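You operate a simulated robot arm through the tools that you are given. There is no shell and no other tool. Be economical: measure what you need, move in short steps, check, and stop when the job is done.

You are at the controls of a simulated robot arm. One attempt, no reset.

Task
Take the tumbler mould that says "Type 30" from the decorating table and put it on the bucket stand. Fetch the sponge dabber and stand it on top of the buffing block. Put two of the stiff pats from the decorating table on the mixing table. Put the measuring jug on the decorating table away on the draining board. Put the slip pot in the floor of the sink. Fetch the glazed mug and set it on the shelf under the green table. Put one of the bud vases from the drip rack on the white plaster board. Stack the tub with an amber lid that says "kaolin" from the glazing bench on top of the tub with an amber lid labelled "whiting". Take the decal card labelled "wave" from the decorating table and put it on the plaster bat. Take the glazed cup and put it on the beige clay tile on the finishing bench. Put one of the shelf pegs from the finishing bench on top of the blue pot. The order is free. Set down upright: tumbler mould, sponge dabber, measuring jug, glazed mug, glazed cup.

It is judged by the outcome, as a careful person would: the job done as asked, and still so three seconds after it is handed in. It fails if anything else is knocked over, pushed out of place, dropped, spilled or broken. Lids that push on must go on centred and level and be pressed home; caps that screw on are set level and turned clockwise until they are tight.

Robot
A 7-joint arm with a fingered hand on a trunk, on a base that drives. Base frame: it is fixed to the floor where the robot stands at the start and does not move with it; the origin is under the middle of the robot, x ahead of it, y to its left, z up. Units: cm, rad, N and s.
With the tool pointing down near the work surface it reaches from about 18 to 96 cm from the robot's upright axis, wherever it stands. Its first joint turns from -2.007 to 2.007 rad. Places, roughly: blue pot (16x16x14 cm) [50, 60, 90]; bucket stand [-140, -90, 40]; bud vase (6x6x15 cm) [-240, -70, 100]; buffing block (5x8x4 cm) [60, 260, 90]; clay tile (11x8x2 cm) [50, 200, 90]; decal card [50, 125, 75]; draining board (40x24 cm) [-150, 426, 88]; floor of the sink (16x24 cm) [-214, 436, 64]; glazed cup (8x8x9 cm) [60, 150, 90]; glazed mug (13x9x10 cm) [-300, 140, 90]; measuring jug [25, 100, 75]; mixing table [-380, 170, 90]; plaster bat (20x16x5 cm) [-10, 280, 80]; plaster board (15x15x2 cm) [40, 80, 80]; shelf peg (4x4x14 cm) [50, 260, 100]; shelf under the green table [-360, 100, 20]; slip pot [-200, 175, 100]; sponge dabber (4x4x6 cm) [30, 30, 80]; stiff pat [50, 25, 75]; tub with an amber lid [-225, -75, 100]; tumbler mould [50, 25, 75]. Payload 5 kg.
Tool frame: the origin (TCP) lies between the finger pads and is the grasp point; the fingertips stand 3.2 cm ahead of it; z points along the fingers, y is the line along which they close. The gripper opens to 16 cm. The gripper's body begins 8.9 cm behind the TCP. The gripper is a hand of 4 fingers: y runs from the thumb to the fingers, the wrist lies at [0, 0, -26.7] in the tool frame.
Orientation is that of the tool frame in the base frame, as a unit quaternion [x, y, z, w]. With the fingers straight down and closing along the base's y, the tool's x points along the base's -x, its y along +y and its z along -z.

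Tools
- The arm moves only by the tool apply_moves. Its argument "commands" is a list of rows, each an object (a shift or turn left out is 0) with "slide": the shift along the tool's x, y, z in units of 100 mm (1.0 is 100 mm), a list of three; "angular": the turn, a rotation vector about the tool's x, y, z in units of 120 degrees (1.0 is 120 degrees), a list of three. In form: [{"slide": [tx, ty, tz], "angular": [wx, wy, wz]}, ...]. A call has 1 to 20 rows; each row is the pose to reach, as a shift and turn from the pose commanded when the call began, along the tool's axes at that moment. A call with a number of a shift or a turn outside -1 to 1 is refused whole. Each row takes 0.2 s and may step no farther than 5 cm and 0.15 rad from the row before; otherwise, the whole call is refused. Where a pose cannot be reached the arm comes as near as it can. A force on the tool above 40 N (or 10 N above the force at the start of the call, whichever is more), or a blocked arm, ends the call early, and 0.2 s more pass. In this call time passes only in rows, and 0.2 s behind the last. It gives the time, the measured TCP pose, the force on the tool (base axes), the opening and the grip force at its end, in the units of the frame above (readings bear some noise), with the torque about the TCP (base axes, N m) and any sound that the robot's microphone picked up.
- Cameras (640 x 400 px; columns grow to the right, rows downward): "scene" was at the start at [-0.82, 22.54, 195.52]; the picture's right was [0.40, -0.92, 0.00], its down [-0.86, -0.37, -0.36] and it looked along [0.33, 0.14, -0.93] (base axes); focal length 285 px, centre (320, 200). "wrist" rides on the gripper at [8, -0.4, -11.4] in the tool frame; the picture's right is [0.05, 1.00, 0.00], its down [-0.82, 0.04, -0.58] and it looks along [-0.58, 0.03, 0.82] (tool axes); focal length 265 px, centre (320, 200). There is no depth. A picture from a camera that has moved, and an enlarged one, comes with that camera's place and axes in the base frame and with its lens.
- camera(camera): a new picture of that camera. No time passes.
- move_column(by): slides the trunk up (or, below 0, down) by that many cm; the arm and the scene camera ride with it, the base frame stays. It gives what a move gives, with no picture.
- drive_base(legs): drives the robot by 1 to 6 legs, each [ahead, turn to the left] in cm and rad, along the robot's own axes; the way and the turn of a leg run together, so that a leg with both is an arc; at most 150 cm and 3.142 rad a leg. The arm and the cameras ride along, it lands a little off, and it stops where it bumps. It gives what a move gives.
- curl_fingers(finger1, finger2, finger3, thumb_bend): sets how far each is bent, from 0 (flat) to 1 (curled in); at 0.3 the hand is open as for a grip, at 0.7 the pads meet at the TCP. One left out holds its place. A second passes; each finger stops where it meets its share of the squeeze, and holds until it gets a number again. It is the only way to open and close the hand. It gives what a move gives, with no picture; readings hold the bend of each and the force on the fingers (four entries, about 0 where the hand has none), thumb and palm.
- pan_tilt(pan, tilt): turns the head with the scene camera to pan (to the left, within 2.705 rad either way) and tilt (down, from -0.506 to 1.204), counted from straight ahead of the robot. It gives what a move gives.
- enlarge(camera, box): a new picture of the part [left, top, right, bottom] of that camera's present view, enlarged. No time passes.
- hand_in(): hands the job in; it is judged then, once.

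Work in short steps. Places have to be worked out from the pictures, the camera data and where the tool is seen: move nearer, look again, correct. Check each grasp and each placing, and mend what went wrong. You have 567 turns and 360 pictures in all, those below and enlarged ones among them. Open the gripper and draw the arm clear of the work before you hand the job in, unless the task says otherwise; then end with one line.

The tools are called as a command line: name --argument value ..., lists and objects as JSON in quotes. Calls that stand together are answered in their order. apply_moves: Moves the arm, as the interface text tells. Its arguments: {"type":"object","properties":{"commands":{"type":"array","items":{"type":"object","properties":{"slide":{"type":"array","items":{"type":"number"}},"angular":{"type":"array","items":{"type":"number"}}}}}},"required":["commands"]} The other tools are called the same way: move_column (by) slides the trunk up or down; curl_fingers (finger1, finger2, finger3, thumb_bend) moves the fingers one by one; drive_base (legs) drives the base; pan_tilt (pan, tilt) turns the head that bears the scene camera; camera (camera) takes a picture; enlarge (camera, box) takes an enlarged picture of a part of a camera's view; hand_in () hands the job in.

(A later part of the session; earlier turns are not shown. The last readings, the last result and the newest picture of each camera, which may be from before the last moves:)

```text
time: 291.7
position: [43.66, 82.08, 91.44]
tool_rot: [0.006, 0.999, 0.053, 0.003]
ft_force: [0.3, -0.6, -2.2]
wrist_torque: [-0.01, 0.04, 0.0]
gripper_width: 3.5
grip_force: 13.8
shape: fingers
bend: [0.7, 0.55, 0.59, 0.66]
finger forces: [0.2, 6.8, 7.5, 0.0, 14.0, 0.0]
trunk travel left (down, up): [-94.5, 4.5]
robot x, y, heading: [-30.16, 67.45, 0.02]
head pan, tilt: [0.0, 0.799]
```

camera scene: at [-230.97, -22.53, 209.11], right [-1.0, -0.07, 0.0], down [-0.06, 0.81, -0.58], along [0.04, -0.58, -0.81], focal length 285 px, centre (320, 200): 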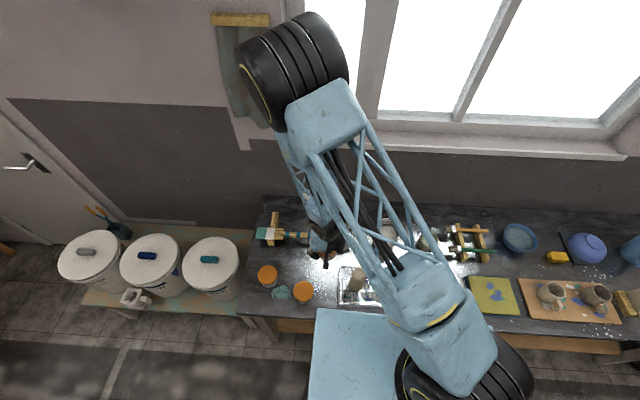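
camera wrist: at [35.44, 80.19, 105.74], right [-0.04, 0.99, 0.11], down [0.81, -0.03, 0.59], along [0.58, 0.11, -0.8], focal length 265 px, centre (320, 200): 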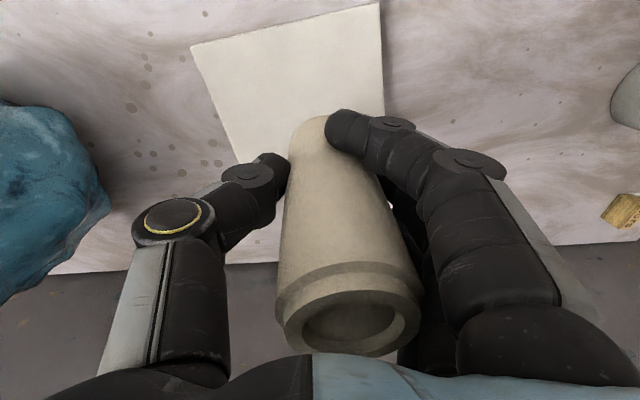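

apply_moves --commands '[{"slide": [0, 0, 0.03]}]'

apply_moves --commands '[{"slide": [0, 0, 0.03]}]'

apply_moves --commands '[{"slide": [0, 0, 0.025]}]'

camera --camera "wrist"

```text
time: 292.1
position: [43.64, 82.13, 91.11]
tool_rot: [0.007, 0.999, 0.053, 0.003]
ft_force: [0.3, 0.6, -1.2]
wrist_torque: [0.01, 0.03, -0.01]
gripper_width: 3.49
grip_force: 14.0
shape: fingers
bend: [0.7, 0.55, 0.59, 0.66]
finger forces: [0.2, 6.8, 7.5, 0.0, 13.9, 0.0]
trunk travel left (down, up): [-94.5, 4.5]
robot x, y, heading: [-30.31, 67.53, 0.022]
head pan, tilt: [0.0, 0.799]
```

```text
time: 292.5
position: [43.61, 82.02, 90.72]
tool_rot: [0.007, 0.999, 0.053, 0.004]
ft_force: [0.0, -0.4, -1.9]
wrist_torque: [-0.01, 0.04, 0.01]
gripper_width: 3.47
grip_force: 14.2
shape: fingers
bend: [0.7, 0.55, 0.59, 0.66]
finger forces: [0.2, 6.8, 7.5, 0.1, 13.9, 0.1]
trunk travel left (down, up): [-94.5, 4.5]
robot x, y, heading: [-30.25, 67.36, 0.023]
head pan, tilt: [0.0, 0.799]
```

```text
time: 292.9
position: [43.6, 82.12, 90.65]
tool_rot: [0.007, 0.999, 0.053, 0.004]
ft_force: [-0.2, 0.4, -2.5]
wrist_torque: [0.01, 0.02, 0.02]
gripper_width: 3.47
grip_force: 14.0
shape: fingers
bend: [0.7, 0.55, 0.59, 0.66]
finger forces: [0.2, 6.8, 7.5, 0.1, 13.8, 0.1]
trunk travel left (down, up): [-94.5, 4.5]
robot x, y, heading: [-30.31, 67.58, 0.021]
head pan, tilt: [0.0, 0.799]
```

```text
225 pictures are left
camera wrist: at [35.55, 80.6, 101.78], right [-0.04, 0.99, 0.11], down [0.81, -0.03, 0.58], along [0.58, 0.11, -0.8], focal length 265 px, centre (320, 200)
```

wrist: 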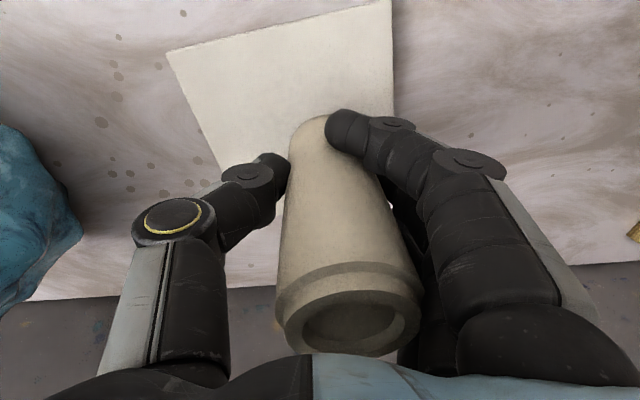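

apply_moves --commands '[{"slide": [0, 0, 0.03]}]'

apply_moves --commands '[{"slide": [0, 0, 0.03]}]'

apply_moves --commands '[{"slide": [0, 0, 0.025]}]'

apply_moves --commands '[{"slide": [0, 0, 0.025]}]'

```text
time: 293.3
position: [43.69, 82.11, 90.22]
tool_rot: [0.007, 0.999, 0.053, 0.004]
ft_force: [0.6, 0.1, -2.5]
wrist_torque: [-0.02, 0.05, 0.0]
gripper_width: 3.5
grip_force: 14.3
shape: fingers
bend: [0.7, 0.55, 0.59, 0.66]
finger forces: [0.3, 6.8, 7.5, 0.0, 14.0, 0.0]
trunk travel left (down, up): [-94.5, 4.5]
robot x, y, heading: [-29.97, 67.37, 0.024]
head pan, tilt: [0.0, 0.799]
```

```text
time: 293.7
position: [43.64, 82.15, 89.9]
tool_rot: [0.008, 0.999, 0.053, 0.004]
ft_force: [0.0, 1.1, -2.1]
wrist_torque: [-0.04, 0.06, 0.04]
gripper_width: 3.48
grip_force: 13.9
shape: fingers
bend: [0.7, 0.55, 0.59, 0.66]
finger forces: [0.1, 6.7, 7.6, 0.1, 13.9, 0.1]
trunk travel left (down, up): [-94.5, 4.5]
robot x, y, heading: [-29.93, 67.38, 0.019]
head pan, tilt: [0.0, 0.799]
```

```text
time: 294.1
position: [43.6, 82.19, 89.67]
tool_rot: [0.006, 0.999, 0.053, 0.003]
ft_force: [0.1, -0.6, -2.2]
wrist_torque: [-0.03, 0.06, 0.02]
gripper_width: 3.45
grip_force: 14.0
shape: fingers
bend: [0.7, 0.55, 0.59, 0.66]
finger forces: [0.2, 6.8, 7.6, 0.0, 13.9, 0.0]
trunk travel left (down, up): [-94.5, 4.5]
robot x, y, heading: [-29.99, 67.49, 0.024]
head pan, tilt: [0.0, 0.799]
```

```text
time: 294.5
position: [43.53, 82.24, 89.58]
tool_rot: [0.007, 0.999, 0.053, 0.004]
ft_force: [-0.4, -0.5, -2.0]
wrist_torque: [-0.06, 0.02, 0.0]
gripper_width: 3.47
grip_force: 14.5
shape: fingers
bend: [0.7, 0.55, 0.59, 0.66]
finger forces: [0.2, 6.7, 7.5, 0.0, 13.8, 0.1]
trunk travel left (down, up): [-94.5, 4.5]
robot x, y, heading: [-30.0, 66.99, 0.023]
head pan, tilt: [0.0, 0.799]
```

enlarge --camera "scene" --box '[290, 210, 370, 270]'

apply_moves --commands '[{"slide": [0, 0, 0.03]}]'

apply_moves --commands '[{"slide": [0, 0, 0.03]}]'

```text
6.67 times, centred on (330, 240) of scene
camera zoom: at [-28.41, 87.64, 210.3], right [0.02, -1.0, 0.0], down [-0.72, -0.02, -0.7], along [0.7, 0.02, -0.72], focal length 1899 px, centre (253, -67)
```

zoom: 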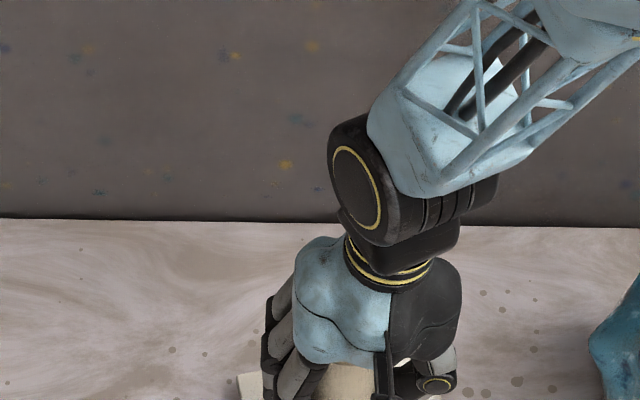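

```text
time: 294.9
position: [43.64, 82.25, 89.18]
tool_rot: [0.008, 0.999, 0.053, 0.004]
ft_force: [0.1, -0.5, -3.1]
wrist_torque: [0.0, 0.03, 0.01]
gripper_width: 3.46
grip_force: 14.6
shape: fingers
bend: [0.7, 0.55, 0.59, 0.66]
finger forces: [0.3, 6.8, 7.5, 0.1, 13.8, 0.0]
trunk travel left (down, up): [-94.5, 4.5]
robot x, y, heading: [-30.25, 67.08, 0.018]
head pan, tilt: [0.0, 0.799]
```

```text
time: 295.3
position: [43.42, 82.35, 88.81]
tool_rot: [0.006, 0.999, 0.052, 0.003]
ft_force: [-0.3, -0.9, -1.0]
wrist_torque: [-0.06, -0.01, -0.01]
gripper_width: 3.49
grip_force: 15.7
shape: fingers
bend: [0.7, 0.55, 0.59, 0.66]
finger forces: [0.2, 7.2, 7.5, 0.1, 14.6, 0.1]
trunk travel left (down, up): [-94.5, 4.5]
robot x, y, heading: [-29.69, 67.29, 0.024]
head pan, tilt: [0.0, 0.799]
```

apply_moves --commands '[{"slide": [0, 0, 0.02]}]'

apply_moves --commands '[{"slide": [0, 0, 0.015]}]'

enlarge --camera "scene" --box '[290, 240, 370, 300]'

```text
time: 295.7
position: [43.55, 82.3, 88.74]
tool_rot: [0.007, 0.999, 0.054, 0.005]
ft_force: [-1.1, -0.2, 7.4]
wrist_torque: [-0.17, -0.01, 0.0]
gripper_width: 3.47
grip_force: 17.3
shape: fingers
bend: [0.7, 0.55, 0.59, 0.66]
finger forces: [0.3, 9.4, 8.1, 0.0, 16.7, 0.0]
trunk travel left (down, up): [-94.5, 4.5]
robot x, y, heading: [-30.0, 67.56, 0.022]
head pan, tilt: [0.0, 0.799]
```

```text
time: 296.1
position: [43.62, 82.45, 88.69]
tool_rot: [0.006, 0.999, 0.053, 0.005]
ft_force: [-1.5, -0.2, 17.4]
wrist_torque: [-0.33, 0.04, -0.01]
gripper_width: 3.44
grip_force: 20.4
shape: fingers
bend: [0.7, 0.55, 0.59, 0.66]
finger forces: [0.3, 12.4, 8.5, 0.0, 19.3, 0.0]
trunk travel left (down, up): [-94.5, 4.5]
robot x, y, heading: [-29.88, 67.5, 0.022]
head pan, tilt: [0.0, 0.799]
```

```text
6.67 times, centred on (330, 270) of scene
camera zoom: at [-28.64, 87.6, 210.33], right [0.02, -1.0, 0.0], down [-0.72, -0.02, -0.7], along [0.7, 0.02, -0.72], focal length 1899 px, centre (253, -267)
```

zoom: 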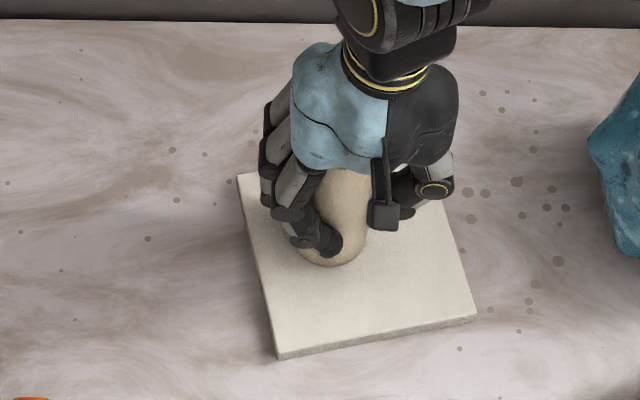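

Contact; I ease slightly and open just a little to see whether the vase stands by itself.

apply_moves --commands '[{"slide": [0, 0, -0.015]}]'

curl_fingers --finger1 0.53 --finger2 0.51 --finger3 0.53 --thumb_bend 0.6

camera --camera "wrist"

```text
time: 296.5
position: [43.64, 82.29, 88.62]
tool_rot: [0.007, 0.999, 0.053, 0.005]
ft_force: [0.6, 0.7, 11.7]
wrist_torque: [-0.1, -0.11, -0.01]
gripper_width: 3.45
grip_force: 18.6
shape: fingers
bend: [0.7, 0.55, 0.59, 0.66]
finger forces: [0.3, 11.1, 9.3, 0.0, 16.8, 0.0]
trunk travel left (down, up): [-94.5, 4.5]
robot x, y, heading: [-30.21, 67.25, 0.024]
head pan, tilt: [0.0, 0.799]
```

```text
time: 297.5
position: [43.69, 82.32, 88.76]
tool_rot: [0.007, 0.999, 0.053, 0.004]
ft_force: [1.0, 1.1, 2.0]
wrist_torque: [0.0, -0.01, 0.03]
gripper_width: 6.61
grip_force: 1.1
shape: fingers
bend: [0.53, 0.51, 0.53, 0.6]
finger forces: [0.1, 1.7, 0.0, 0.0, 0.1, 0.0]
trunk travel left (down, up): [-94.5, 4.5]
robot x, y, heading: [-29.98, 67.21, 0.023]
head pan, tilt: [0.0, 0.799]
```

```text
222 pictures are left
camera wrist: at [35.59, 80.8, 99.94], right [-0.04, 0.99, 0.11], down [0.81, -0.03, 0.58], along [0.58, 0.11, -0.8], focal length 265 px, centre (320, 200)
```

wrist: 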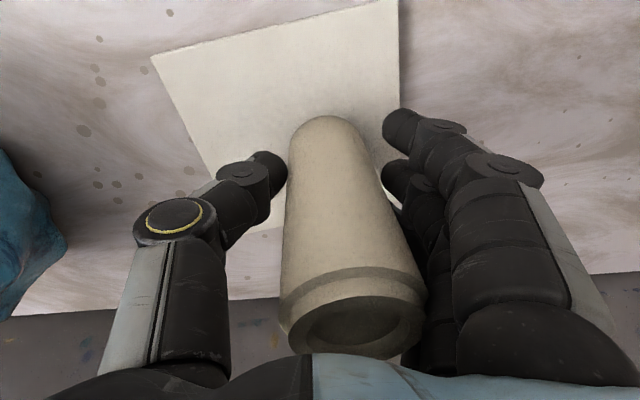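

curl_fingers --finger1 0.5 --finger2 0.47 --finger3 0.5 --thumb_bend 0.57

camera --camera "wrist"

enlarge --camera "scene" --box '[290, 230, 370, 290]'

```text
time: 298.5
position: [43.6, 82.27, 88.66]
tool_rot: [0.006, 0.999, 0.053, 0.004]
ft_force: [-0.6, -0.5, 0.5]
wrist_torque: [-0.04, 0.0, -0.05]
gripper_width: 7.91
grip_force: 0.6
shape: fingers
bend: [0.5, 0.47, 0.5, 0.56]
finger forces: [0.0, 0.7, 0.0, 0.0, 0.1, 0.0]
trunk travel left (down, up): [-94.5, 4.5]
robot x, y, heading: [-30.03, 67.15, 0.021]
head pan, tilt: [0.0, 0.799]
```

```text
221 pictures are left
camera wrist: at [35.6, 80.8, 99.95], right [-0.04, 0.99, 0.11], down [0.81, -0.03, 0.58], along [0.58, 0.11, -0.8], focal length 265 px, centre (320, 200)
```

wrist: 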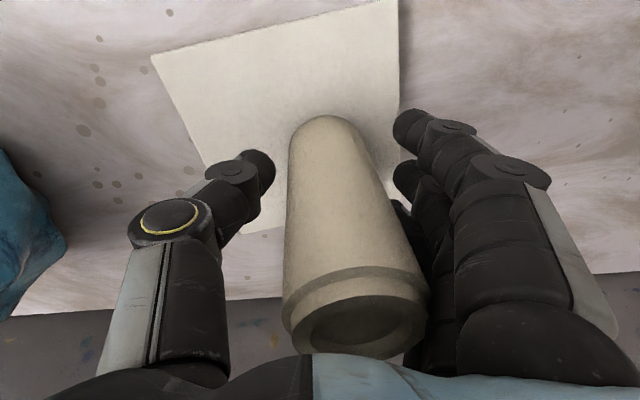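

```text
6.67 times, centred on (330, 260) of scene
camera zoom: at [-28.45, 87.63, 210.3], right [0.02, -1.0, 0.0], down [-0.72, -0.02, -0.7], along [0.7, 0.02, -0.72], focal length 1899 px, centre (253, -200)
```

zoom: 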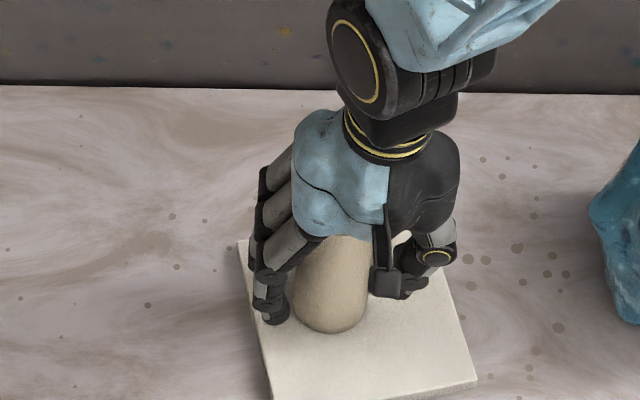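

curl_fingers --finger1 0.46 --finger2 0.42 --finger3 0.46 --thumb_bend 0.53

camera --camera "wrist"

```text
time: 299.5
position: [43.51, 82.32, 88.75]
tool_rot: [0.008, 0.999, 0.054, 0.004]
ft_force: [0.0, 0.1, 0.5]
wrist_torque: [-0.01, 0.0, 0.01]
gripper_width: 9.24
grip_force: 0.6
shape: fingers
bend: [0.46, 0.42, 0.46, 0.53]
finger forces: [0.1, 0.3, 0.0, 0.0, 0.1, 0.0]
trunk travel left (down, up): [-94.5, 4.5]
robot x, y, heading: [-30.07, 67.3, 0.021]
head pan, tilt: [0.0, 0.799]
```

```text
219 pictures are left
camera wrist: at [35.6, 80.8, 99.95], right [-0.04, 0.99, 0.11], down [0.81, -0.03, 0.58], along [0.58, 0.11, -0.8], focal length 265 px, centre (320, 200)
```

wrist: 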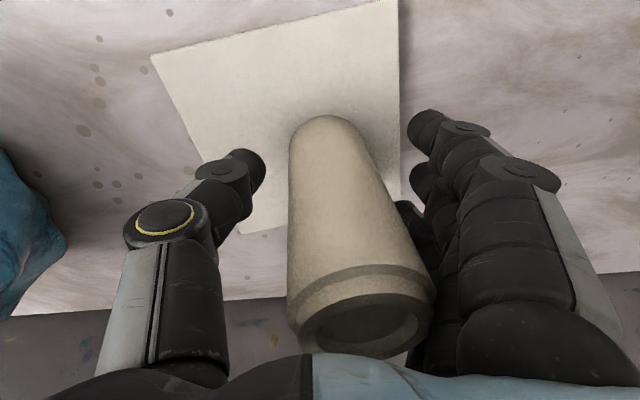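

curl_fingers --finger1 0.42 --finger2 0.38 --finger3 0.42

camera --camera "wrist"

```text
time: 300.5
position: [43.59, 82.3, 88.58]
tool_rot: [0.007, 0.999, 0.053, 0.004]
ft_force: [-1.6, 0.6, -0.2]
wrist_torque: [-0.01, 0.0, 0.0]
gripper_width: 10.02
grip_force: 0.2
shape: fingers
bend: [0.42, 0.38, 0.42, 0.53]
finger forces: [0.0, 0.3, 0.1, 0.0, 0.0, 0.1]
trunk travel left (down, up): [-94.5, 4.5]
robot x, y, heading: [-29.8, 67.17, 0.025]
head pan, tilt: [0.0, 0.799]
```

```text
218 pictures are left
camera wrist: at [35.6, 80.81, 99.95], right [-0.04, 0.99, 0.11], down [0.81, -0.03, 0.58], along [0.58, 0.11, -0.8], focal length 265 px, centre (320, 200)
```

wrist: 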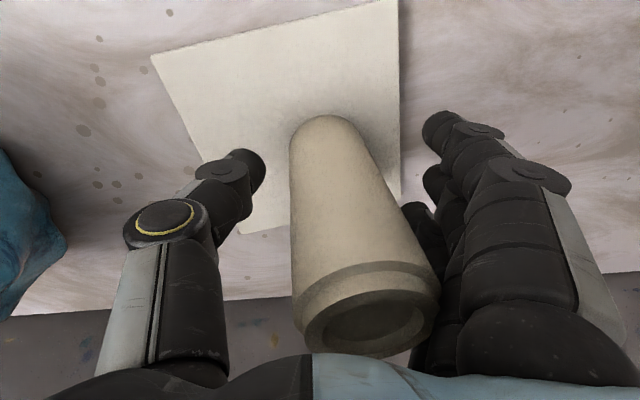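

curl_fingers --finger1 0.38 --finger2 0.33 --finger3 0.38

camera --camera "wrist"

```text
time: 301.5
position: [43.63, 82.25, 88.72]
tool_rot: [0.006, 0.999, 0.054, 0.004]
ft_force: [-0.7, 0.3, -0.6]
wrist_torque: [0.03, -0.05, -0.04]
gripper_width: 10.82
grip_force: 0.1
shape: fingers
bend: [0.38, 0.33, 0.38, 0.53]
finger forces: [0.1, 0.0, 0.0, 0.0, 0.0, 0.1]
trunk travel left (down, up): [-94.5, 4.5]
robot x, y, heading: [-30.02, 67.19, 0.023]
head pan, tilt: [0.0, 0.799]
```

```text
217 pictures are left
camera wrist: at [35.6, 80.8, 99.95], right [-0.04, 0.99, 0.11], down [0.81, -0.03, 0.58], along [0.58, 0.11, -0.8], focal length 265 px, centre (320, 200)
```

wrist: 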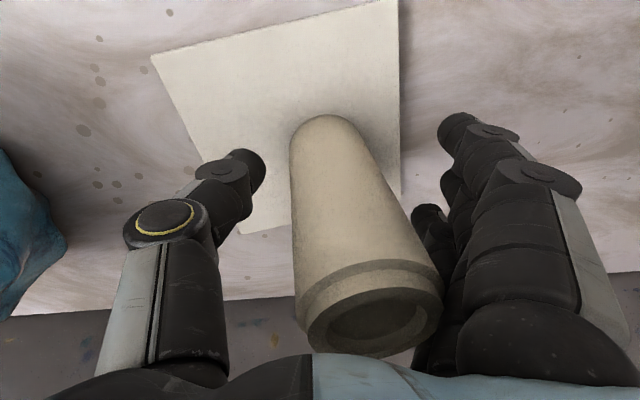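

The vase stands on its own now. I lift the hand straight up.

apply_moves --commands '[{"slide": [0, 0.03, -0.25]}, {"slide": [0, 0.06, -0.6]}, {"slide": [0, 0.1, -1.0]}]'

apply_moves --commands '[{"slide": [0, 0.05, -0.5]}, {"slide": [0, 0.1, -0.95]}]'

camera --camera "wrist"

enlarge --camera "scene" --box '[240, 190, 400, 300]'

```text
time: 302.3
position: [43.5, 81.91, 98.69]
tool_rot: [0.007, 0.999, 0.053, 0.004]
ft_force: [-0.3, 0.1, 0.3]
wrist_torque: [0.02, -0.04, -0.02]
gripper_width: 10.83
grip_force: 0.0
shape: fingers
bend: [0.38, 0.33, 0.38, 0.53]
finger forces: [0.0, 0.0, 0.0, 0.0, 0.0, 0.1]
trunk travel left (down, up): [-94.5, 4.5]
robot x, y, heading: [-30.05, 67.29, 0.024]
head pan, tilt: [0.0, 0.799]
```

```text
refused: row 1 steps farther than a row can; nothing moved
```

```text
216 pictures are left
camera wrist: at [35.5, 80.39, 110.06], right [-0.04, 0.99, 0.11], down [0.81, -0.03, 0.58], along [0.58, 0.11, -0.8], focal length 265 px, centre (320, 200)
```

wrist: 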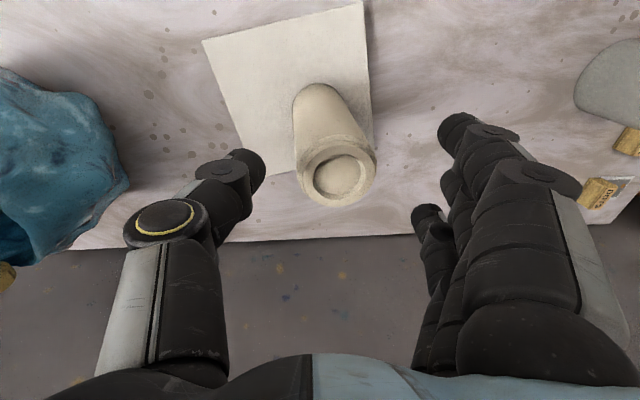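

```text
3.64 times, centred on (320, 245) of scene
camera zoom: at [-28.59, 87.58, 210.3], right [0.02, -1.0, 0.0], down [-0.72, -0.02, -0.7], along [0.7, 0.02, -0.72], focal length 1036 px, centre (320, 36)
```

zoom: 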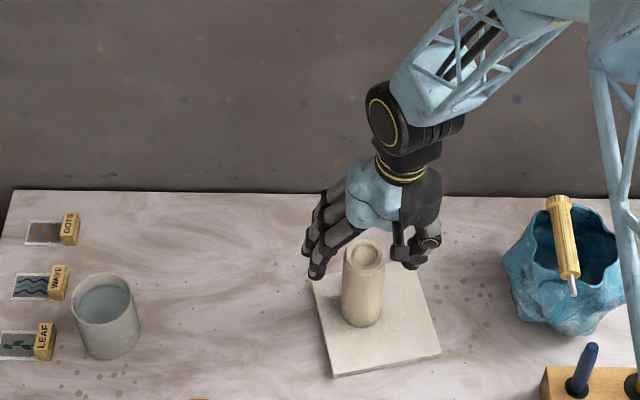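

Vase is upright on the board; cards are DOTS, WAVE, LEAF with wooden label tabs. Next the WAVE card at ≈(46.6,126). I unroll, retract, and move the base to y≈110.

apply_moves --commands '[{"slide": [0, 0.04, -0.4], "angular": [0.025, 0, 0]}, {"slide": [0.2, 0.08, -0.8], "angular": [0.05, 0, 0]}, {"slide": [0.6, 0.1, -1.0], "angular": [0.05, 0, 0]}]'

apply_moves --commands '[{"slide": [0.4, 0, 0]}, {"slide": [0.8, 0, 0]}, {"slide": [1.0, 0, 0]}]'

drive_base --legs '[[-24, -0.02], [0, 1.571], [44, 0], [0, -1.571]]'

pan_tilt --pan 0.0 --tilt 0.85

camera --camera "scene"

```text
time: 303.1
position: [37.54, 82.26, 108.97]
tool_rot: [0.007, 1.0, 0.0, 0.005]
ft_force: [-1.1, -0.7, 0.6]
wrist_torque: [-0.01, -0.05, 0.0]
gripper_width: 10.84
grip_force: 0.0
shape: fingers
bend: [0.38, 0.33, 0.38, 0.53]
finger forces: [0.1, 0.1, 0.0, 0.0, 0.0, 0.0]
trunk travel left (down, up): [-94.5, 4.5]
robot x, y, heading: [-30.28, 67.18, 0.019]
head pan, tilt: [0.0, 0.799]
```

```text
time: 303.9
position: [27.36, 82.38, 108.84]
tool_rot: [0.007, 1.0, 0.0, 0.004]
ft_force: [-0.3, 0.0, 0.7]
wrist_torque: [0.0, -0.05, 0.01]
gripper_width: 10.86
grip_force: 0.0
shape: fingers
bend: [0.38, 0.33, 0.38, 0.53]
finger forces: [0.0, 0.0, 0.0, 0.1, 0.0, 0.1]
trunk travel left (down, up): [-94.5, 4.5]
robot x, y, heading: [-29.96, 67.31, 0.016]
head pan, tilt: [0.0, 0.799]
```

```text
time: 315.5
position: [4.3, 125.04, 108.66]
tool_rot: [0.017, 1.0, 0.001, 0.003]
ft_force: [-0.3, 1.0, -0.1]
wrist_torque: [0.01, -0.03, 0.01]
gripper_width: 10.83
grip_force: 0.0
shape: fingers
bend: [0.38, 0.33, 0.38, 0.53]
finger forces: [0.1, 0.0, 0.0, 0.0, 0.0, 0.0]
trunk travel left (down, up): [-94.5, 4.5]
robot x, y, heading: [-54.12, 111.47, -0.001]
head pan, tilt: [0.0, 0.799]
```

```text
time: 316.2
position: [4.26, 125.23, 108.65]
tool_rot: [0.016, 1.0, 0.001, 0.003]
ft_force: [-0.2, 0.3, 0.0]
wrist_torque: [-0.01, -0.01, 0.02]
gripper_width: 10.85
grip_force: 0.0
shape: fingers
bend: [0.38, 0.33, 0.38, 0.53]
finger forces: [0.0, 0.0, 0.0, 0.1, 0.0, 0.0]
trunk travel left (down, up): [-94.5, 4.5]
robot x, y, heading: [-53.85, 111.15, 0.005]
head pan, tilt: [0.0, 0.85]
```

```text
214 pictures are left
camera scene: at [-51.89, 131.41, 209.9], right [0.0, -1.0, 0.0], down [-0.75, 0.0, -0.66], along [0.66, 0.0, -0.75], focal length 285 px, centre (320, 200)
```

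scene: 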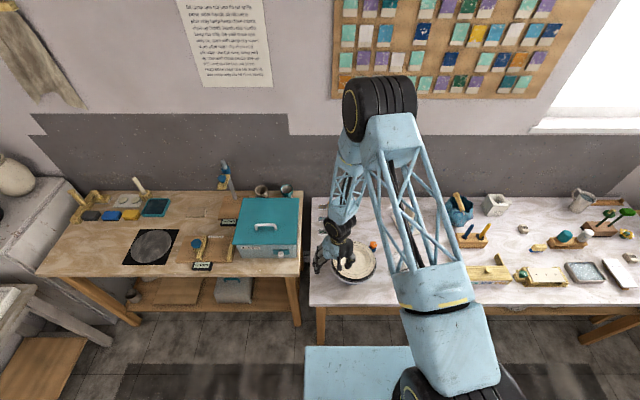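

drive_base --legs '[[24, 0]]'

curl_fingers --finger1 0.5 --finger2 0.5 --finger3 0.5 --thumb_bend 0.55

apply_moves --commands '[{"slide": [-0.4, 0, 0]}, {"slide": [-0.8, 0, 0]}, {"slide": [-1.0, 0, 0]}]'

camera --camera "wrist"

```text
time: 318.0
position: [28.48, 125.08, 108.6]
tool_rot: [0.018, 1.0, 0.001, 0.004]
ft_force: [0.3, -0.3, -0.9]
wrist_torque: [0.03, 0.05, -0.02]
gripper_width: 10.86
grip_force: 0.0
shape: fingers
bend: [0.38, 0.33, 0.38, 0.53]
finger forces: [0.1, 0.0, 0.1, 0.0, 0.0, 0.0]
trunk travel left (down, up): [-94.5, 4.5]
robot x, y, heading: [-29.47, 111.13, 0.002]
head pan, tilt: [0.0, 0.85]
```

```text
time: 319.0
position: [28.47, 125.12, 108.71]
tool_rot: [0.017, 1.0, 0.001, 0.004]
ft_force: [0.2, 0.7, 0.2]
wrist_torque: [-0.01, 0.02, 0.03]
gripper_width: 8.22
grip_force: 0.0
shape: fingers
bend: [0.5, 0.5, 0.5, 0.55]
finger forces: [0.1, 0.0, 0.0, 0.0, 0.0, 0.0]
trunk travel left (down, up): [-94.5, 4.5]
robot x, y, heading: [-29.59, 111.27, 0.004]
head pan, tilt: [0.0, 0.85]
```

```text
time: 319.8
position: [38.43, 124.77, 108.84]
tool_rot: [0.018, 1.0, 0.001, 0.003]
ft_force: [1.1, 0.0, -0.2]
wrist_torque: [-0.02, -0.04, 0.02]
gripper_width: 8.24
grip_force: 0.1
shape: fingers
bend: [0.5, 0.5, 0.5, 0.55]
finger forces: [0.1, 0.0, 0.0, 0.0, 0.0, 0.1]
trunk travel left (down, up): [-94.5, 4.5]
robot x, y, heading: [-29.47, 111.19, 0.0]
head pan, tilt: [0.0, 0.85]
```

```text
213 pictures are left
camera wrist: at [30.44, 124.51, 120.25], right [-0.02, 1.0, 0.0], down [0.81, 0.01, 0.58], along [0.58, 0.01, -0.81], focal length 265 px, centre (320, 200)
```

wrist: 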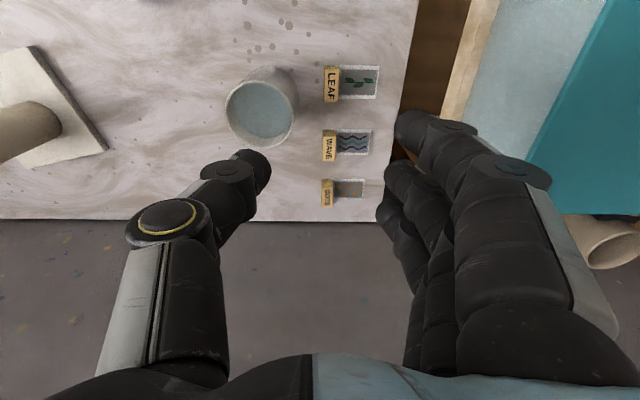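

apply_moves --commands '[{"slide": [-0.3, 0.06, 0.3]}, {"slide": [-0.6, 0.12, 0.6]}, {"slide": [-0.82, 0.18, 1.0]}]'

apply_moves --commands '[{"slide": [0, 0, 0.45]}]'

camera --camera "wrist"

```text
time: 320.6
position: [47.03, 126.34, 98.51]
tool_rot: [0.017, 1.0, 0.001, 0.003]
ft_force: [1.4, -0.3, 0.1]
wrist_torque: [-0.03, 0.07, 0.01]
gripper_width: 8.22
grip_force: 0.1
shape: fingers
bend: [0.5, 0.5, 0.5, 0.55]
finger forces: [0.1, 0.0, 0.0, 0.0, 0.0, 0.0]
trunk travel left (down, up): [-94.5, 4.5]
robot x, y, heading: [-29.94, 110.76, 0.003]
head pan, tilt: [0.0, 0.85]
```

```text
time: 321.0
position: [46.94, 126.4, 94.13]
tool_rot: [0.018, 1.0, 0.001, 0.004]
ft_force: [1.9, 0.0, -0.1]
wrist_torque: [0.0, 0.08, 0.01]
gripper_width: 8.22
grip_force: 0.0
shape: fingers
bend: [0.5, 0.5, 0.5, 0.55]
finger forces: [0.1, 0.1, 0.0, 0.0, 0.0, 0.0]
trunk travel left (down, up): [-94.5, 4.5]
robot x, y, heading: [-29.89, 111.4, -0.0]
head pan, tilt: [0.0, 0.85]
```

```text
212 pictures are left
camera wrist: at [38.94, 126.19, 105.59], right [-0.02, 1.0, 0.0], down [0.81, 0.01, 0.58], along [0.58, 0.01, -0.81], focal length 265 px, centre (320, 200)
```

wrist: 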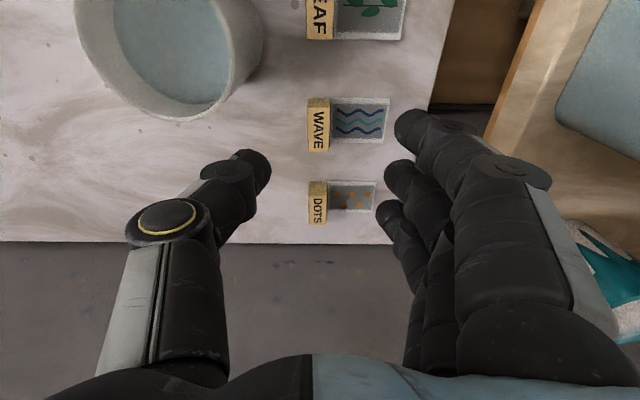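

curl_fingers --finger1 0.59 --finger2 0.59 --finger3 0.59 --thumb_bend 0.59

apply_moves --commands '[{"slide": [-0.02, 0, 0.4]}, {"slide": [-0.02, 0, 0.8]}, {"slide": [-0.02, 0, 0.97]}]'

camera --camera "wrist"

```text
time: 322.0
position: [46.79, 126.32, 94.39]
tool_rot: [0.017, 1.0, 0.002, 0.004]
ft_force: [-0.1, 0.0, -0.9]
wrist_torque: [0.01, 0.0, 0.0]
gripper_width: 5.8
grip_force: 0.2
shape: fingers
bend: [0.59, 0.59, 0.59, 0.59]
finger forces: [0.0, 0.0, 0.0, 0.1, 0.0, 0.0]
trunk travel left (down, up): [-94.5, 4.5]
robot x, y, heading: [-29.28, 110.97, -0.001]
head pan, tilt: [0.0, 0.85]
```

```text
time: 322.8
position: [47.31, 126.36, 84.6]
tool_rot: [0.018, 1.0, 0.001, 0.004]
ft_force: [-1.1, 0.6, -0.2]
wrist_torque: [0.01, -0.03, 0.01]
gripper_width: 5.77
grip_force: 0.0
shape: fingers
bend: [0.59, 0.59, 0.59, 0.59]
finger forces: [0.1, 0.0, 0.1, 0.0, 0.0, 0.0]
trunk travel left (down, up): [-94.5, 4.5]
robot x, y, heading: [-29.64, 111.12, -0.003]
head pan, tilt: [0.0, 0.85]
```

```text
211 pictures are left
camera wrist: at [39.23, 126.14, 95.97], right [-0.02, 1.0, 0.0], down [0.81, 0.01, 0.58], along [0.58, 0.01, -0.81], focal length 265 px, centre (320, 200)
```

wrist: 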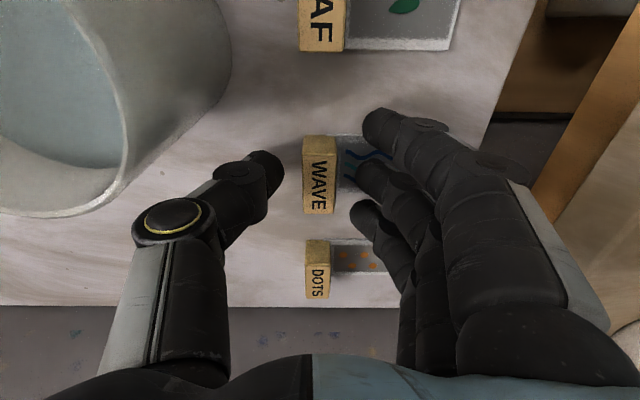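

apply_moves --commands '[{"slide": [0, 0, 0.05]}]'

curl_fingers --finger1 0.73 --finger2 0.73 --finger3 0.73 --thumb_bend 0.73

apply_moves --commands '[{"slide": [0, 0, -0.1]}, {"slide": [0, 0, -0.3]}, {"slide": [0, 0, -0.6]}]'

camera --camera "wrist"

```text
time: 323.2
position: [47.15, 126.33, 84.25]
tool_rot: [0.018, 1.0, 0.001, 0.005]
ft_force: [-0.7, 1.7, 6.9]
wrist_torque: [0.26, 0.03, 0.03]
gripper_width: 5.75
grip_force: 3.3
shape: fingers
bend: [0.59, 0.6, 0.59, 0.59]
finger forces: [0.1, 5.1, 1.5, 0.0, 0.1, 0.0]
trunk travel left (down, up): [-94.5, 4.5]
robot x, y, heading: [-29.15, 111.53, 0.0]
head pan, tilt: [0.0, 0.85]
```

```text
time: 324.2
position: [47.2, 126.19, 84.11]
tool_rot: [0.019, 1.0, 0.0, 0.004]
ft_force: [0.6, 0.2, 0.2]
wrist_torque: [0.0, -0.01, -0.01]
gripper_width: 2.44
grip_force: 15.0
shape: fingers
bend: [0.73, 0.69, 0.71, 0.68]
finger forces: [0.1, 7.9, 7.6, 0.1, 14.7, 0.0]
trunk travel left (down, up): [-94.5, 4.5]
robot x, y, heading: [-29.14, 110.93, 0.002]
head pan, tilt: [0.0, 0.85]
```

```text
time: 325.0
position: [46.96, 126.19, 90.23]
tool_rot: [0.018, 1.0, 0.001, 0.003]
ft_force: [-0.6, -1.2, -0.1]
wrist_torque: [-0.01, -0.02, 0.03]
gripper_width: 2.45
grip_force: 15.0
shape: fingers
bend: [0.73, 0.69, 0.71, 0.68]
finger forces: [0.0, 8.0, 7.6, 0.0, 14.9, 0.0]
trunk travel left (down, up): [-94.5, 4.5]
robot x, y, heading: [-29.58, 110.91, 0.006]
head pan, tilt: [0.0, 0.85]
```

```text
210 pictures are left
camera wrist: at [38.92, 126.1, 101.61], right [-0.02, 1.0, 0.0], down [0.81, 0.01, 0.58], along [0.58, 0.01, -0.81], focal length 265 px, centre (320, 200)
```

wrist: 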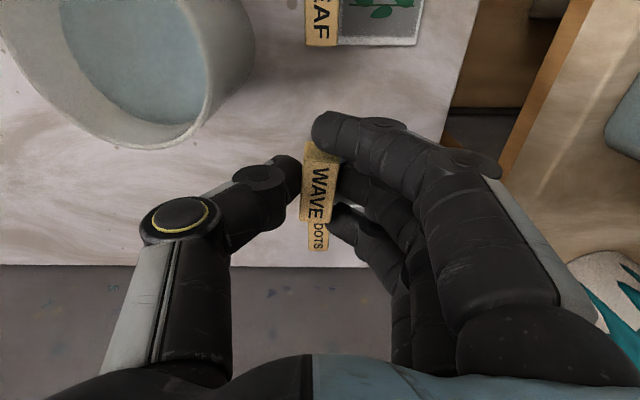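

WAVE tab lifted. Raise, retract and drive to the plaster bat (≈(-6,280)).

apply_moves --commands '[{"slide": [0, 0, -0.4]}, {"slide": [0, 0, -0.8]}, {"slide": [0, 0, -1]}]'

apply_moves --commands '[{"slide": [0.4, 0, -0.2]}, {"slide": [0.8, 0, -0.5]}, {"slide": [1, 0, -0.8]}]'

apply_moves --commands '[{"slide": [0.4, 0, 0]}, {"slide": [0.8, 0, 0]}, {"slide": [1, 0, 0]}]'

drive_base --legs '[[-22, 0], [0, 1.571], [100, 0]]'

pan_tilt --pan -0.3 --tilt 0.85

camera --camera "scene"

camera --camera "wrist"

```text
time: 325.8
position: [46.82, 126.17, 100.21]
tool_rot: [0.018, 1.0, 0.001, 0.003]
ft_force: [-0.1, 0.7, -0.4]
wrist_torque: [0.01, -0.01, 0.0]
gripper_width: 2.44
grip_force: 15.6
shape: fingers
bend: [0.73, 0.69, 0.71, 0.68]
finger forces: [0.0, 8.0, 7.6, 0.1, 14.8, 0.0]
trunk travel left (down, up): [-94.5, 4.5]
robot x, y, heading: [-29.16, 110.92, 0.001]
head pan, tilt: [0.0, 0.85]
```

```text
time: 326.6
position: [36.89, 126.58, 108.19]
tool_rot: [0.019, 1.0, 0.001, 0.005]
ft_force: [0.2, 0.8, 0.1]
wrist_torque: [-0.01, -0.02, -0.03]
gripper_width: 2.45
grip_force: 15.1
shape: fingers
bend: [0.73, 0.69, 0.71, 0.68]
finger forces: [0.0, 8.1, 7.5, 0.0, 14.8, 0.1]
trunk travel left (down, up): [-94.5, 4.5]
robot x, y, heading: [-29.59, 111.17, 0.003]
head pan, tilt: [0.0, 0.85]
```

```text
time: 327.4
position: [26.84, 127.03, 108.13]
tool_rot: [0.017, 1.0, 0.0, 0.004]
ft_force: [-0.1, 0.1, 0.1]
wrist_torque: [-0.05, -0.01, 0.03]
gripper_width: 2.43
grip_force: 14.6
shape: fingers
bend: [0.73, 0.69, 0.71, 0.68]
finger forces: [0.0, 8.0, 7.5, 0.0, 14.6, 0.0]
trunk travel left (down, up): [-94.5, 4.5]
robot x, y, heading: [-29.28, 111.31, 0.005]
head pan, tilt: [0.0, 0.85]
```

```text
time: 337.6
position: [-66.21, 266.2, 108.13]
tool_rot: [-0.689, 0.724, 0.004, 0.002]
ft_force: [-0.1, 0.1, 0.6]
wrist_torque: [-0.03, 0.0, -0.02]
gripper_width: 2.44
grip_force: 14.8
shape: fingers
bend: [0.73, 0.69, 0.71, 0.68]
finger forces: [0.0, 8.0, 7.3, 0.0, 14.5, 0.0]
trunk travel left (down, up): [-94.5, 4.5]
robot x, y, heading: [-51.18, 209.53, 1.559]
head pan, tilt: [0.0, 0.85]
```

```text
time: 338.4
position: [-66.12, 266.2, 107.91]
tool_rot: [-0.69, 0.724, 0.003, 0.001]
ft_force: [-0.2, -0.3, 0.1]
wrist_torque: [0.04, -0.01, 0.01]
gripper_width: 2.45
grip_force: 14.4
shape: fingers
bend: [0.73, 0.69, 0.71, 0.68]
finger forces: [0.1, 7.9, 7.2, 0.0, 14.5, 0.0]
trunk travel left (down, up): [-94.5, 4.5]
robot x, y, heading: [-51.22, 209.79, 1.56]
head pan, tilt: [-0.3, 0.85]
```

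```text
209 pictures are left
camera scene: at [-69.14, 211.26, 209.9], right [0.95, -0.31, 0.0], down [-0.23, -0.72, -0.66], along [0.2, 0.63, -0.75], focal length 285 px, centre (320, 200)
```

scene: 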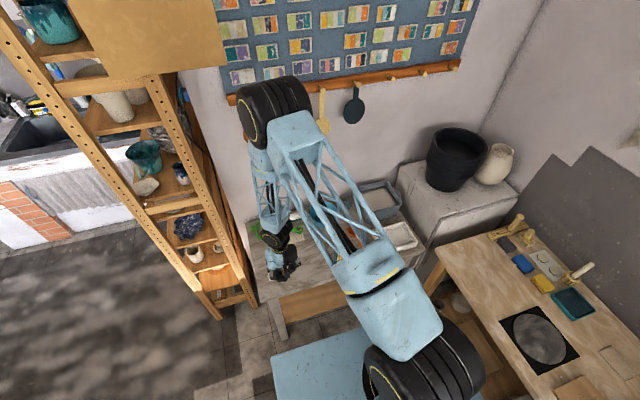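

```text
208 pictures are left
camera wrist: at [-66.02, 258.07, 119.4], right [-1.0, 0.0, 0.0], down [0.0, 0.81, 0.58], along [0.0, 0.58, -0.81], focal length 265 px, centre (320, 200)
```

wrist: 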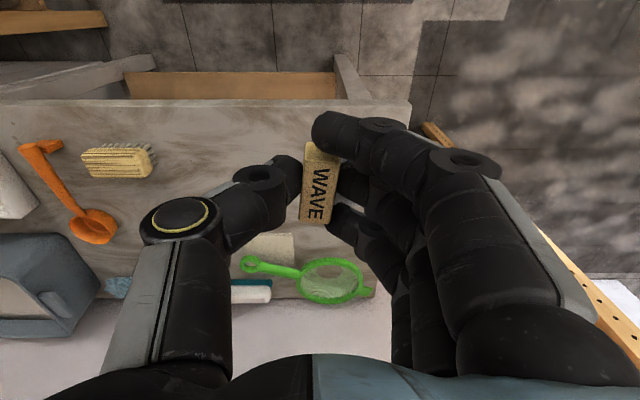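

apply_moves --commands '[{"slide": [0, -0.4, 0]}, {"slide": [0, -0.8, 0]}, {"slide": [0, -1, 0]}]'

apply_moves --commands '[{"slide": [0, -0.4, 0]}, {"slide": [0, -0.8, 0]}, {"slide": [0, -1, 0]}]'

apply_moves --commands '[{"slide": [-0.1, -0.4, 0]}, {"slide": [-0.2, -0.8, 0]}, {"slide": [-0.4, -1, 0]}]'

apply_moves --commands '[{"slide": [-0.1, -0.4, 0]}, {"slide": [-0.2, -0.8, 0]}, {"slide": [-0.4, -1, 0]}]'

camera --camera "wrist"

pan_tilt --pan -0.5 --tilt 0.9

camera --camera "scene"

```text
time: 339.2
position: [-55.99, 265.6, 107.99]
tool_rot: [-0.69, 0.724, 0.004, 0.002]
ft_force: [0.0, -0.2, 0.1]
wrist_torque: [0.0, 0.01, -0.02]
gripper_width: 2.44
grip_force: 14.8
shape: fingers
bend: [0.73, 0.69, 0.71, 0.68]
finger forces: [0.1, 8.0, 7.3, 0.0, 14.4, 0.1]
trunk travel left (down, up): [-94.5, 4.5]
robot x, y, heading: [-50.94, 209.25, 1.561]
head pan, tilt: [-0.3, 0.85]
```

```text
time: 340.0
position: [-46.19, 265.35, 107.91]
tool_rot: [-0.69, 0.724, 0.005, 0.002]
ft_force: [0.7, 0.0, -0.2]
wrist_torque: [0.0, 0.01, 0.03]
gripper_width: 2.43
grip_force: 14.8
shape: fingers
bend: [0.73, 0.69, 0.71, 0.68]
finger forces: [0.0, 8.0, 7.2, 0.0, 14.5, 0.1]
trunk travel left (down, up): [-94.5, 4.5]
robot x, y, heading: [-51.28, 209.58, 1.557]
head pan, tilt: [-0.3, 0.85]
```

```text
time: 340.8
position: [-35.66, 268.54, 107.98]
tool_rot: [-0.69, 0.724, 0.004, 0.001]
ft_force: [0.6, 0.5, -0.1]
wrist_torque: [0.01, 0.06, 0.03]
gripper_width: 2.46
grip_force: 14.5
shape: fingers
bend: [0.73, 0.69, 0.71, 0.68]
finger forces: [0.0, 8.0, 7.1, 0.1, 14.3, 0.0]
trunk travel left (down, up): [-94.5, 4.5]
robot x, y, heading: [-50.79, 209.87, 1.56]
head pan, tilt: [-0.3, 0.85]
```

```text
time: 341.6
position: [-25.55, 272.1, 108.1]
tool_rot: [-0.69, 0.724, 0.004, 0.002]
ft_force: [0.7, 0.2, -0.6]
wrist_torque: [-0.01, 0.07, 0.0]
gripper_width: 2.42
grip_force: 14.7
shape: fingers
bend: [0.73, 0.69, 0.71, 0.68]
finger forces: [0.1, 8.0, 7.2, 0.0, 14.4, 0.1]
trunk travel left (down, up): [-94.5, 4.5]
robot x, y, heading: [-51.14, 209.83, 1.557]
head pan, tilt: [-0.3, 0.85]
```

```text
207 pictures are left
camera wrist: at [-25.37, 264.0, 119.45], right [-1.0, 0.0, 0.0], down [0.0, 0.81, 0.58], along [0.0, 0.58, -0.81], focal length 265 px, centre (320, 200)
```

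wrist: 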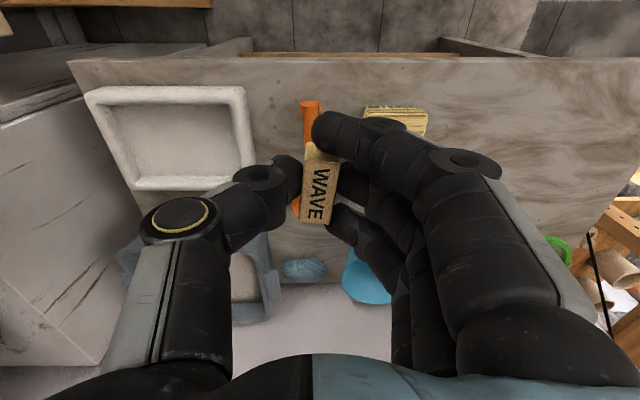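

```text
time: 342.3
position: [-25.72, 272.1, 108.16]
tool_rot: [-0.689, 0.724, 0.003, 0.002]
ft_force: [-0.1, 0.0, -1.1]
wrist_torque: [0.01, -0.01, -0.03]
gripper_width: 2.43
grip_force: 14.5
shape: fingers
bend: [0.73, 0.69, 0.71, 0.68]
finger forces: [0.0, 8.0, 7.0, 0.1, 14.3, 0.0]
trunk travel left (down, up): [-94.5, 4.5]
robot x, y, heading: [-51.02, 209.64, 1.557]
head pan, tilt: [-0.499, 0.901]
```

```text
206 pictures are left
camera scene: at [-67.83, 210.41, 209.51], right [0.87, -0.49, 0.0], down [-0.38, -0.68, -0.62], along [0.3, 0.54, -0.78], focal length 285 px, centre (320, 200)
```

scene: 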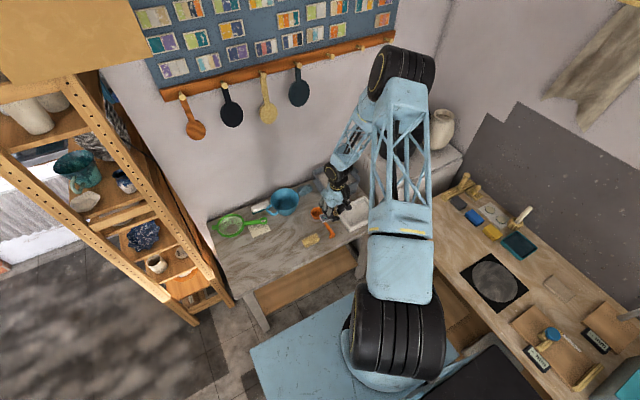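

Plaster bat (white tray) centre ≈(-5.5,278). I bring the card over it.

apply_moves --commands '[{"slide": [-0.08, -0.37, 0]}, {"slide": [-0.23, -0.75, 0]}]'

apply_moves --commands '[{"slide": [-0.08, -0.37, 0]}, {"slide": [-0.23, -0.75, 0]}]'

apply_moves --commands '[{"slide": [-0.08, -0.37, 0]}, {"slide": [-0.23, -0.73, 0]}]'

camera --camera "wrist"

```text
time: 342.9
position: [-18.21, 274.15, 107.74]
tool_rot: [-0.691, 0.723, 0.004, 0.0]
ft_force: [0.0, -0.1, -0.9]
wrist_torque: [0.01, 0.02, -0.01]
gripper_width: 2.41
grip_force: 14.2
shape: fingers
bend: [0.73, 0.69, 0.71, 0.68]
finger forces: [0.0, 8.0, 6.8, 0.0, 14.4, 0.1]
trunk travel left (down, up): [-94.5, 4.5]
robot x, y, heading: [-51.44, 209.3, 1.559]
head pan, tilt: [-0.499, 0.901]
```

```text
time: 343.5
position: [-10.63, 276.18, 107.72]
tool_rot: [-0.69, 0.724, 0.003, 0.001]
ft_force: [-0.1, 0.6, -1.5]
wrist_torque: [-0.04, 0.0, 0.03]
gripper_width: 2.44
grip_force: 14.4
shape: fingers
bend: [0.73, 0.69, 0.71, 0.68]
finger forces: [0.1, 7.9, 7.0, 0.0, 14.2, 0.1]
trunk travel left (down, up): [-94.5, 4.5]
robot x, y, heading: [-51.12, 209.51, 1.563]
head pan, tilt: [-0.499, 0.901]
```

```text
time: 344.1
position: [-3.23, 278.13, 107.84]
tool_rot: [-0.69, 0.723, 0.003, 0.002]
ft_force: [-0.7, -0.3, 0.1]
wrist_torque: [-0.02, -0.02, 0.01]
gripper_width: 2.41
grip_force: 14.2
shape: fingers
bend: [0.73, 0.69, 0.71, 0.68]
finger forces: [0.1, 8.0, 6.9, 0.0, 14.3, 0.0]
trunk travel left (down, up): [-94.5, 4.5]
robot x, y, heading: [-51.13, 209.77, 1.558]
head pan, tilt: [-0.499, 0.901]
```

```text
205 pictures are left
camera wrist: at [-3.0, 269.95, 119.23], right [-1.0, 0.0, 0.0], down [0.0, 0.81, 0.58], along [0.0, 0.58, -0.81], focal length 265 px, centre (320, 200)
```

wrist: 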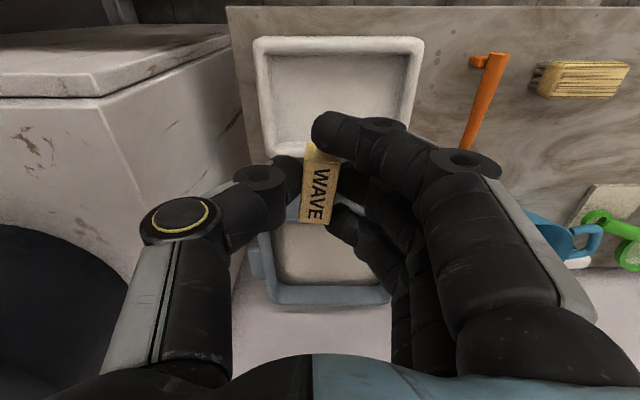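

apply_moves --commands '[{"slide": [-0.08, 0, 0.4]}, {"slide": [-0.1, 0, 0.8]}, {"slide": [-0.1, 0, 1.0]}]'

apply_moves --commands '[{"slide": [0, 0, 0.4]}, {"slide": [0, 0, 0.6]}]'

camera --camera "wrist"

```text
time: 344.9
position: [-2.97, 279.27, 98.13]
tool_rot: [-0.689, 0.724, 0.004, 0.001]
ft_force: [0.1, 0.2, -0.4]
wrist_torque: [-0.04, 0.02, -0.02]
gripper_width: 2.42
grip_force: 14.3
shape: fingers
bend: [0.73, 0.69, 0.71, 0.68]
finger forces: [0.0, 8.0, 7.0, 0.0, 14.2, 0.1]
trunk travel left (down, up): [-94.5, 4.5]
robot x, y, heading: [-50.88, 209.77, 1.559]
head pan, tilt: [-0.499, 0.901]
```

```text
time: 345.5
position: [-3.04, 279.27, 92.14]
tool_rot: [-0.689, 0.724, 0.004, 0.003]
ft_force: [-0.2, 0.2, 0.4]
wrist_torque: [-0.01, 0.01, 0.01]
gripper_width: 2.43
grip_force: 15.0
shape: fingers
bend: [0.73, 0.69, 0.71, 0.68]
finger forces: [0.0, 8.1, 6.9, 0.0, 14.2, 0.1]
trunk travel left (down, up): [-94.5, 4.5]
robot x, y, heading: [-51.02, 209.65, 1.554]
head pan, tilt: [-0.499, 0.901]
```

```text
204 pictures are left
camera wrist: at [-2.92, 271.1, 103.52], right [-1.0, 0.0, 0.0], down [0.0, 0.81, 0.58], along [0.0, 0.58, -0.81], focal length 265 px, centre (320, 200)
```

wrist: 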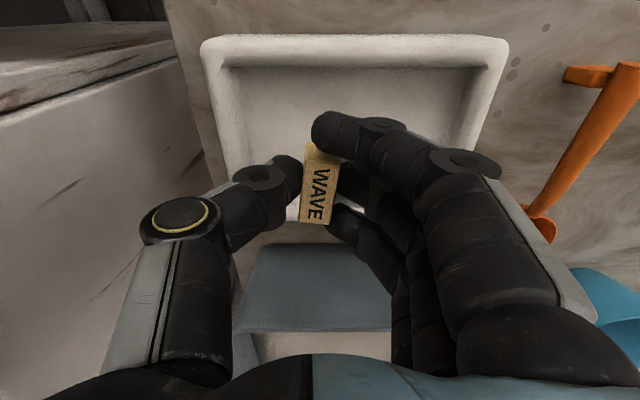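

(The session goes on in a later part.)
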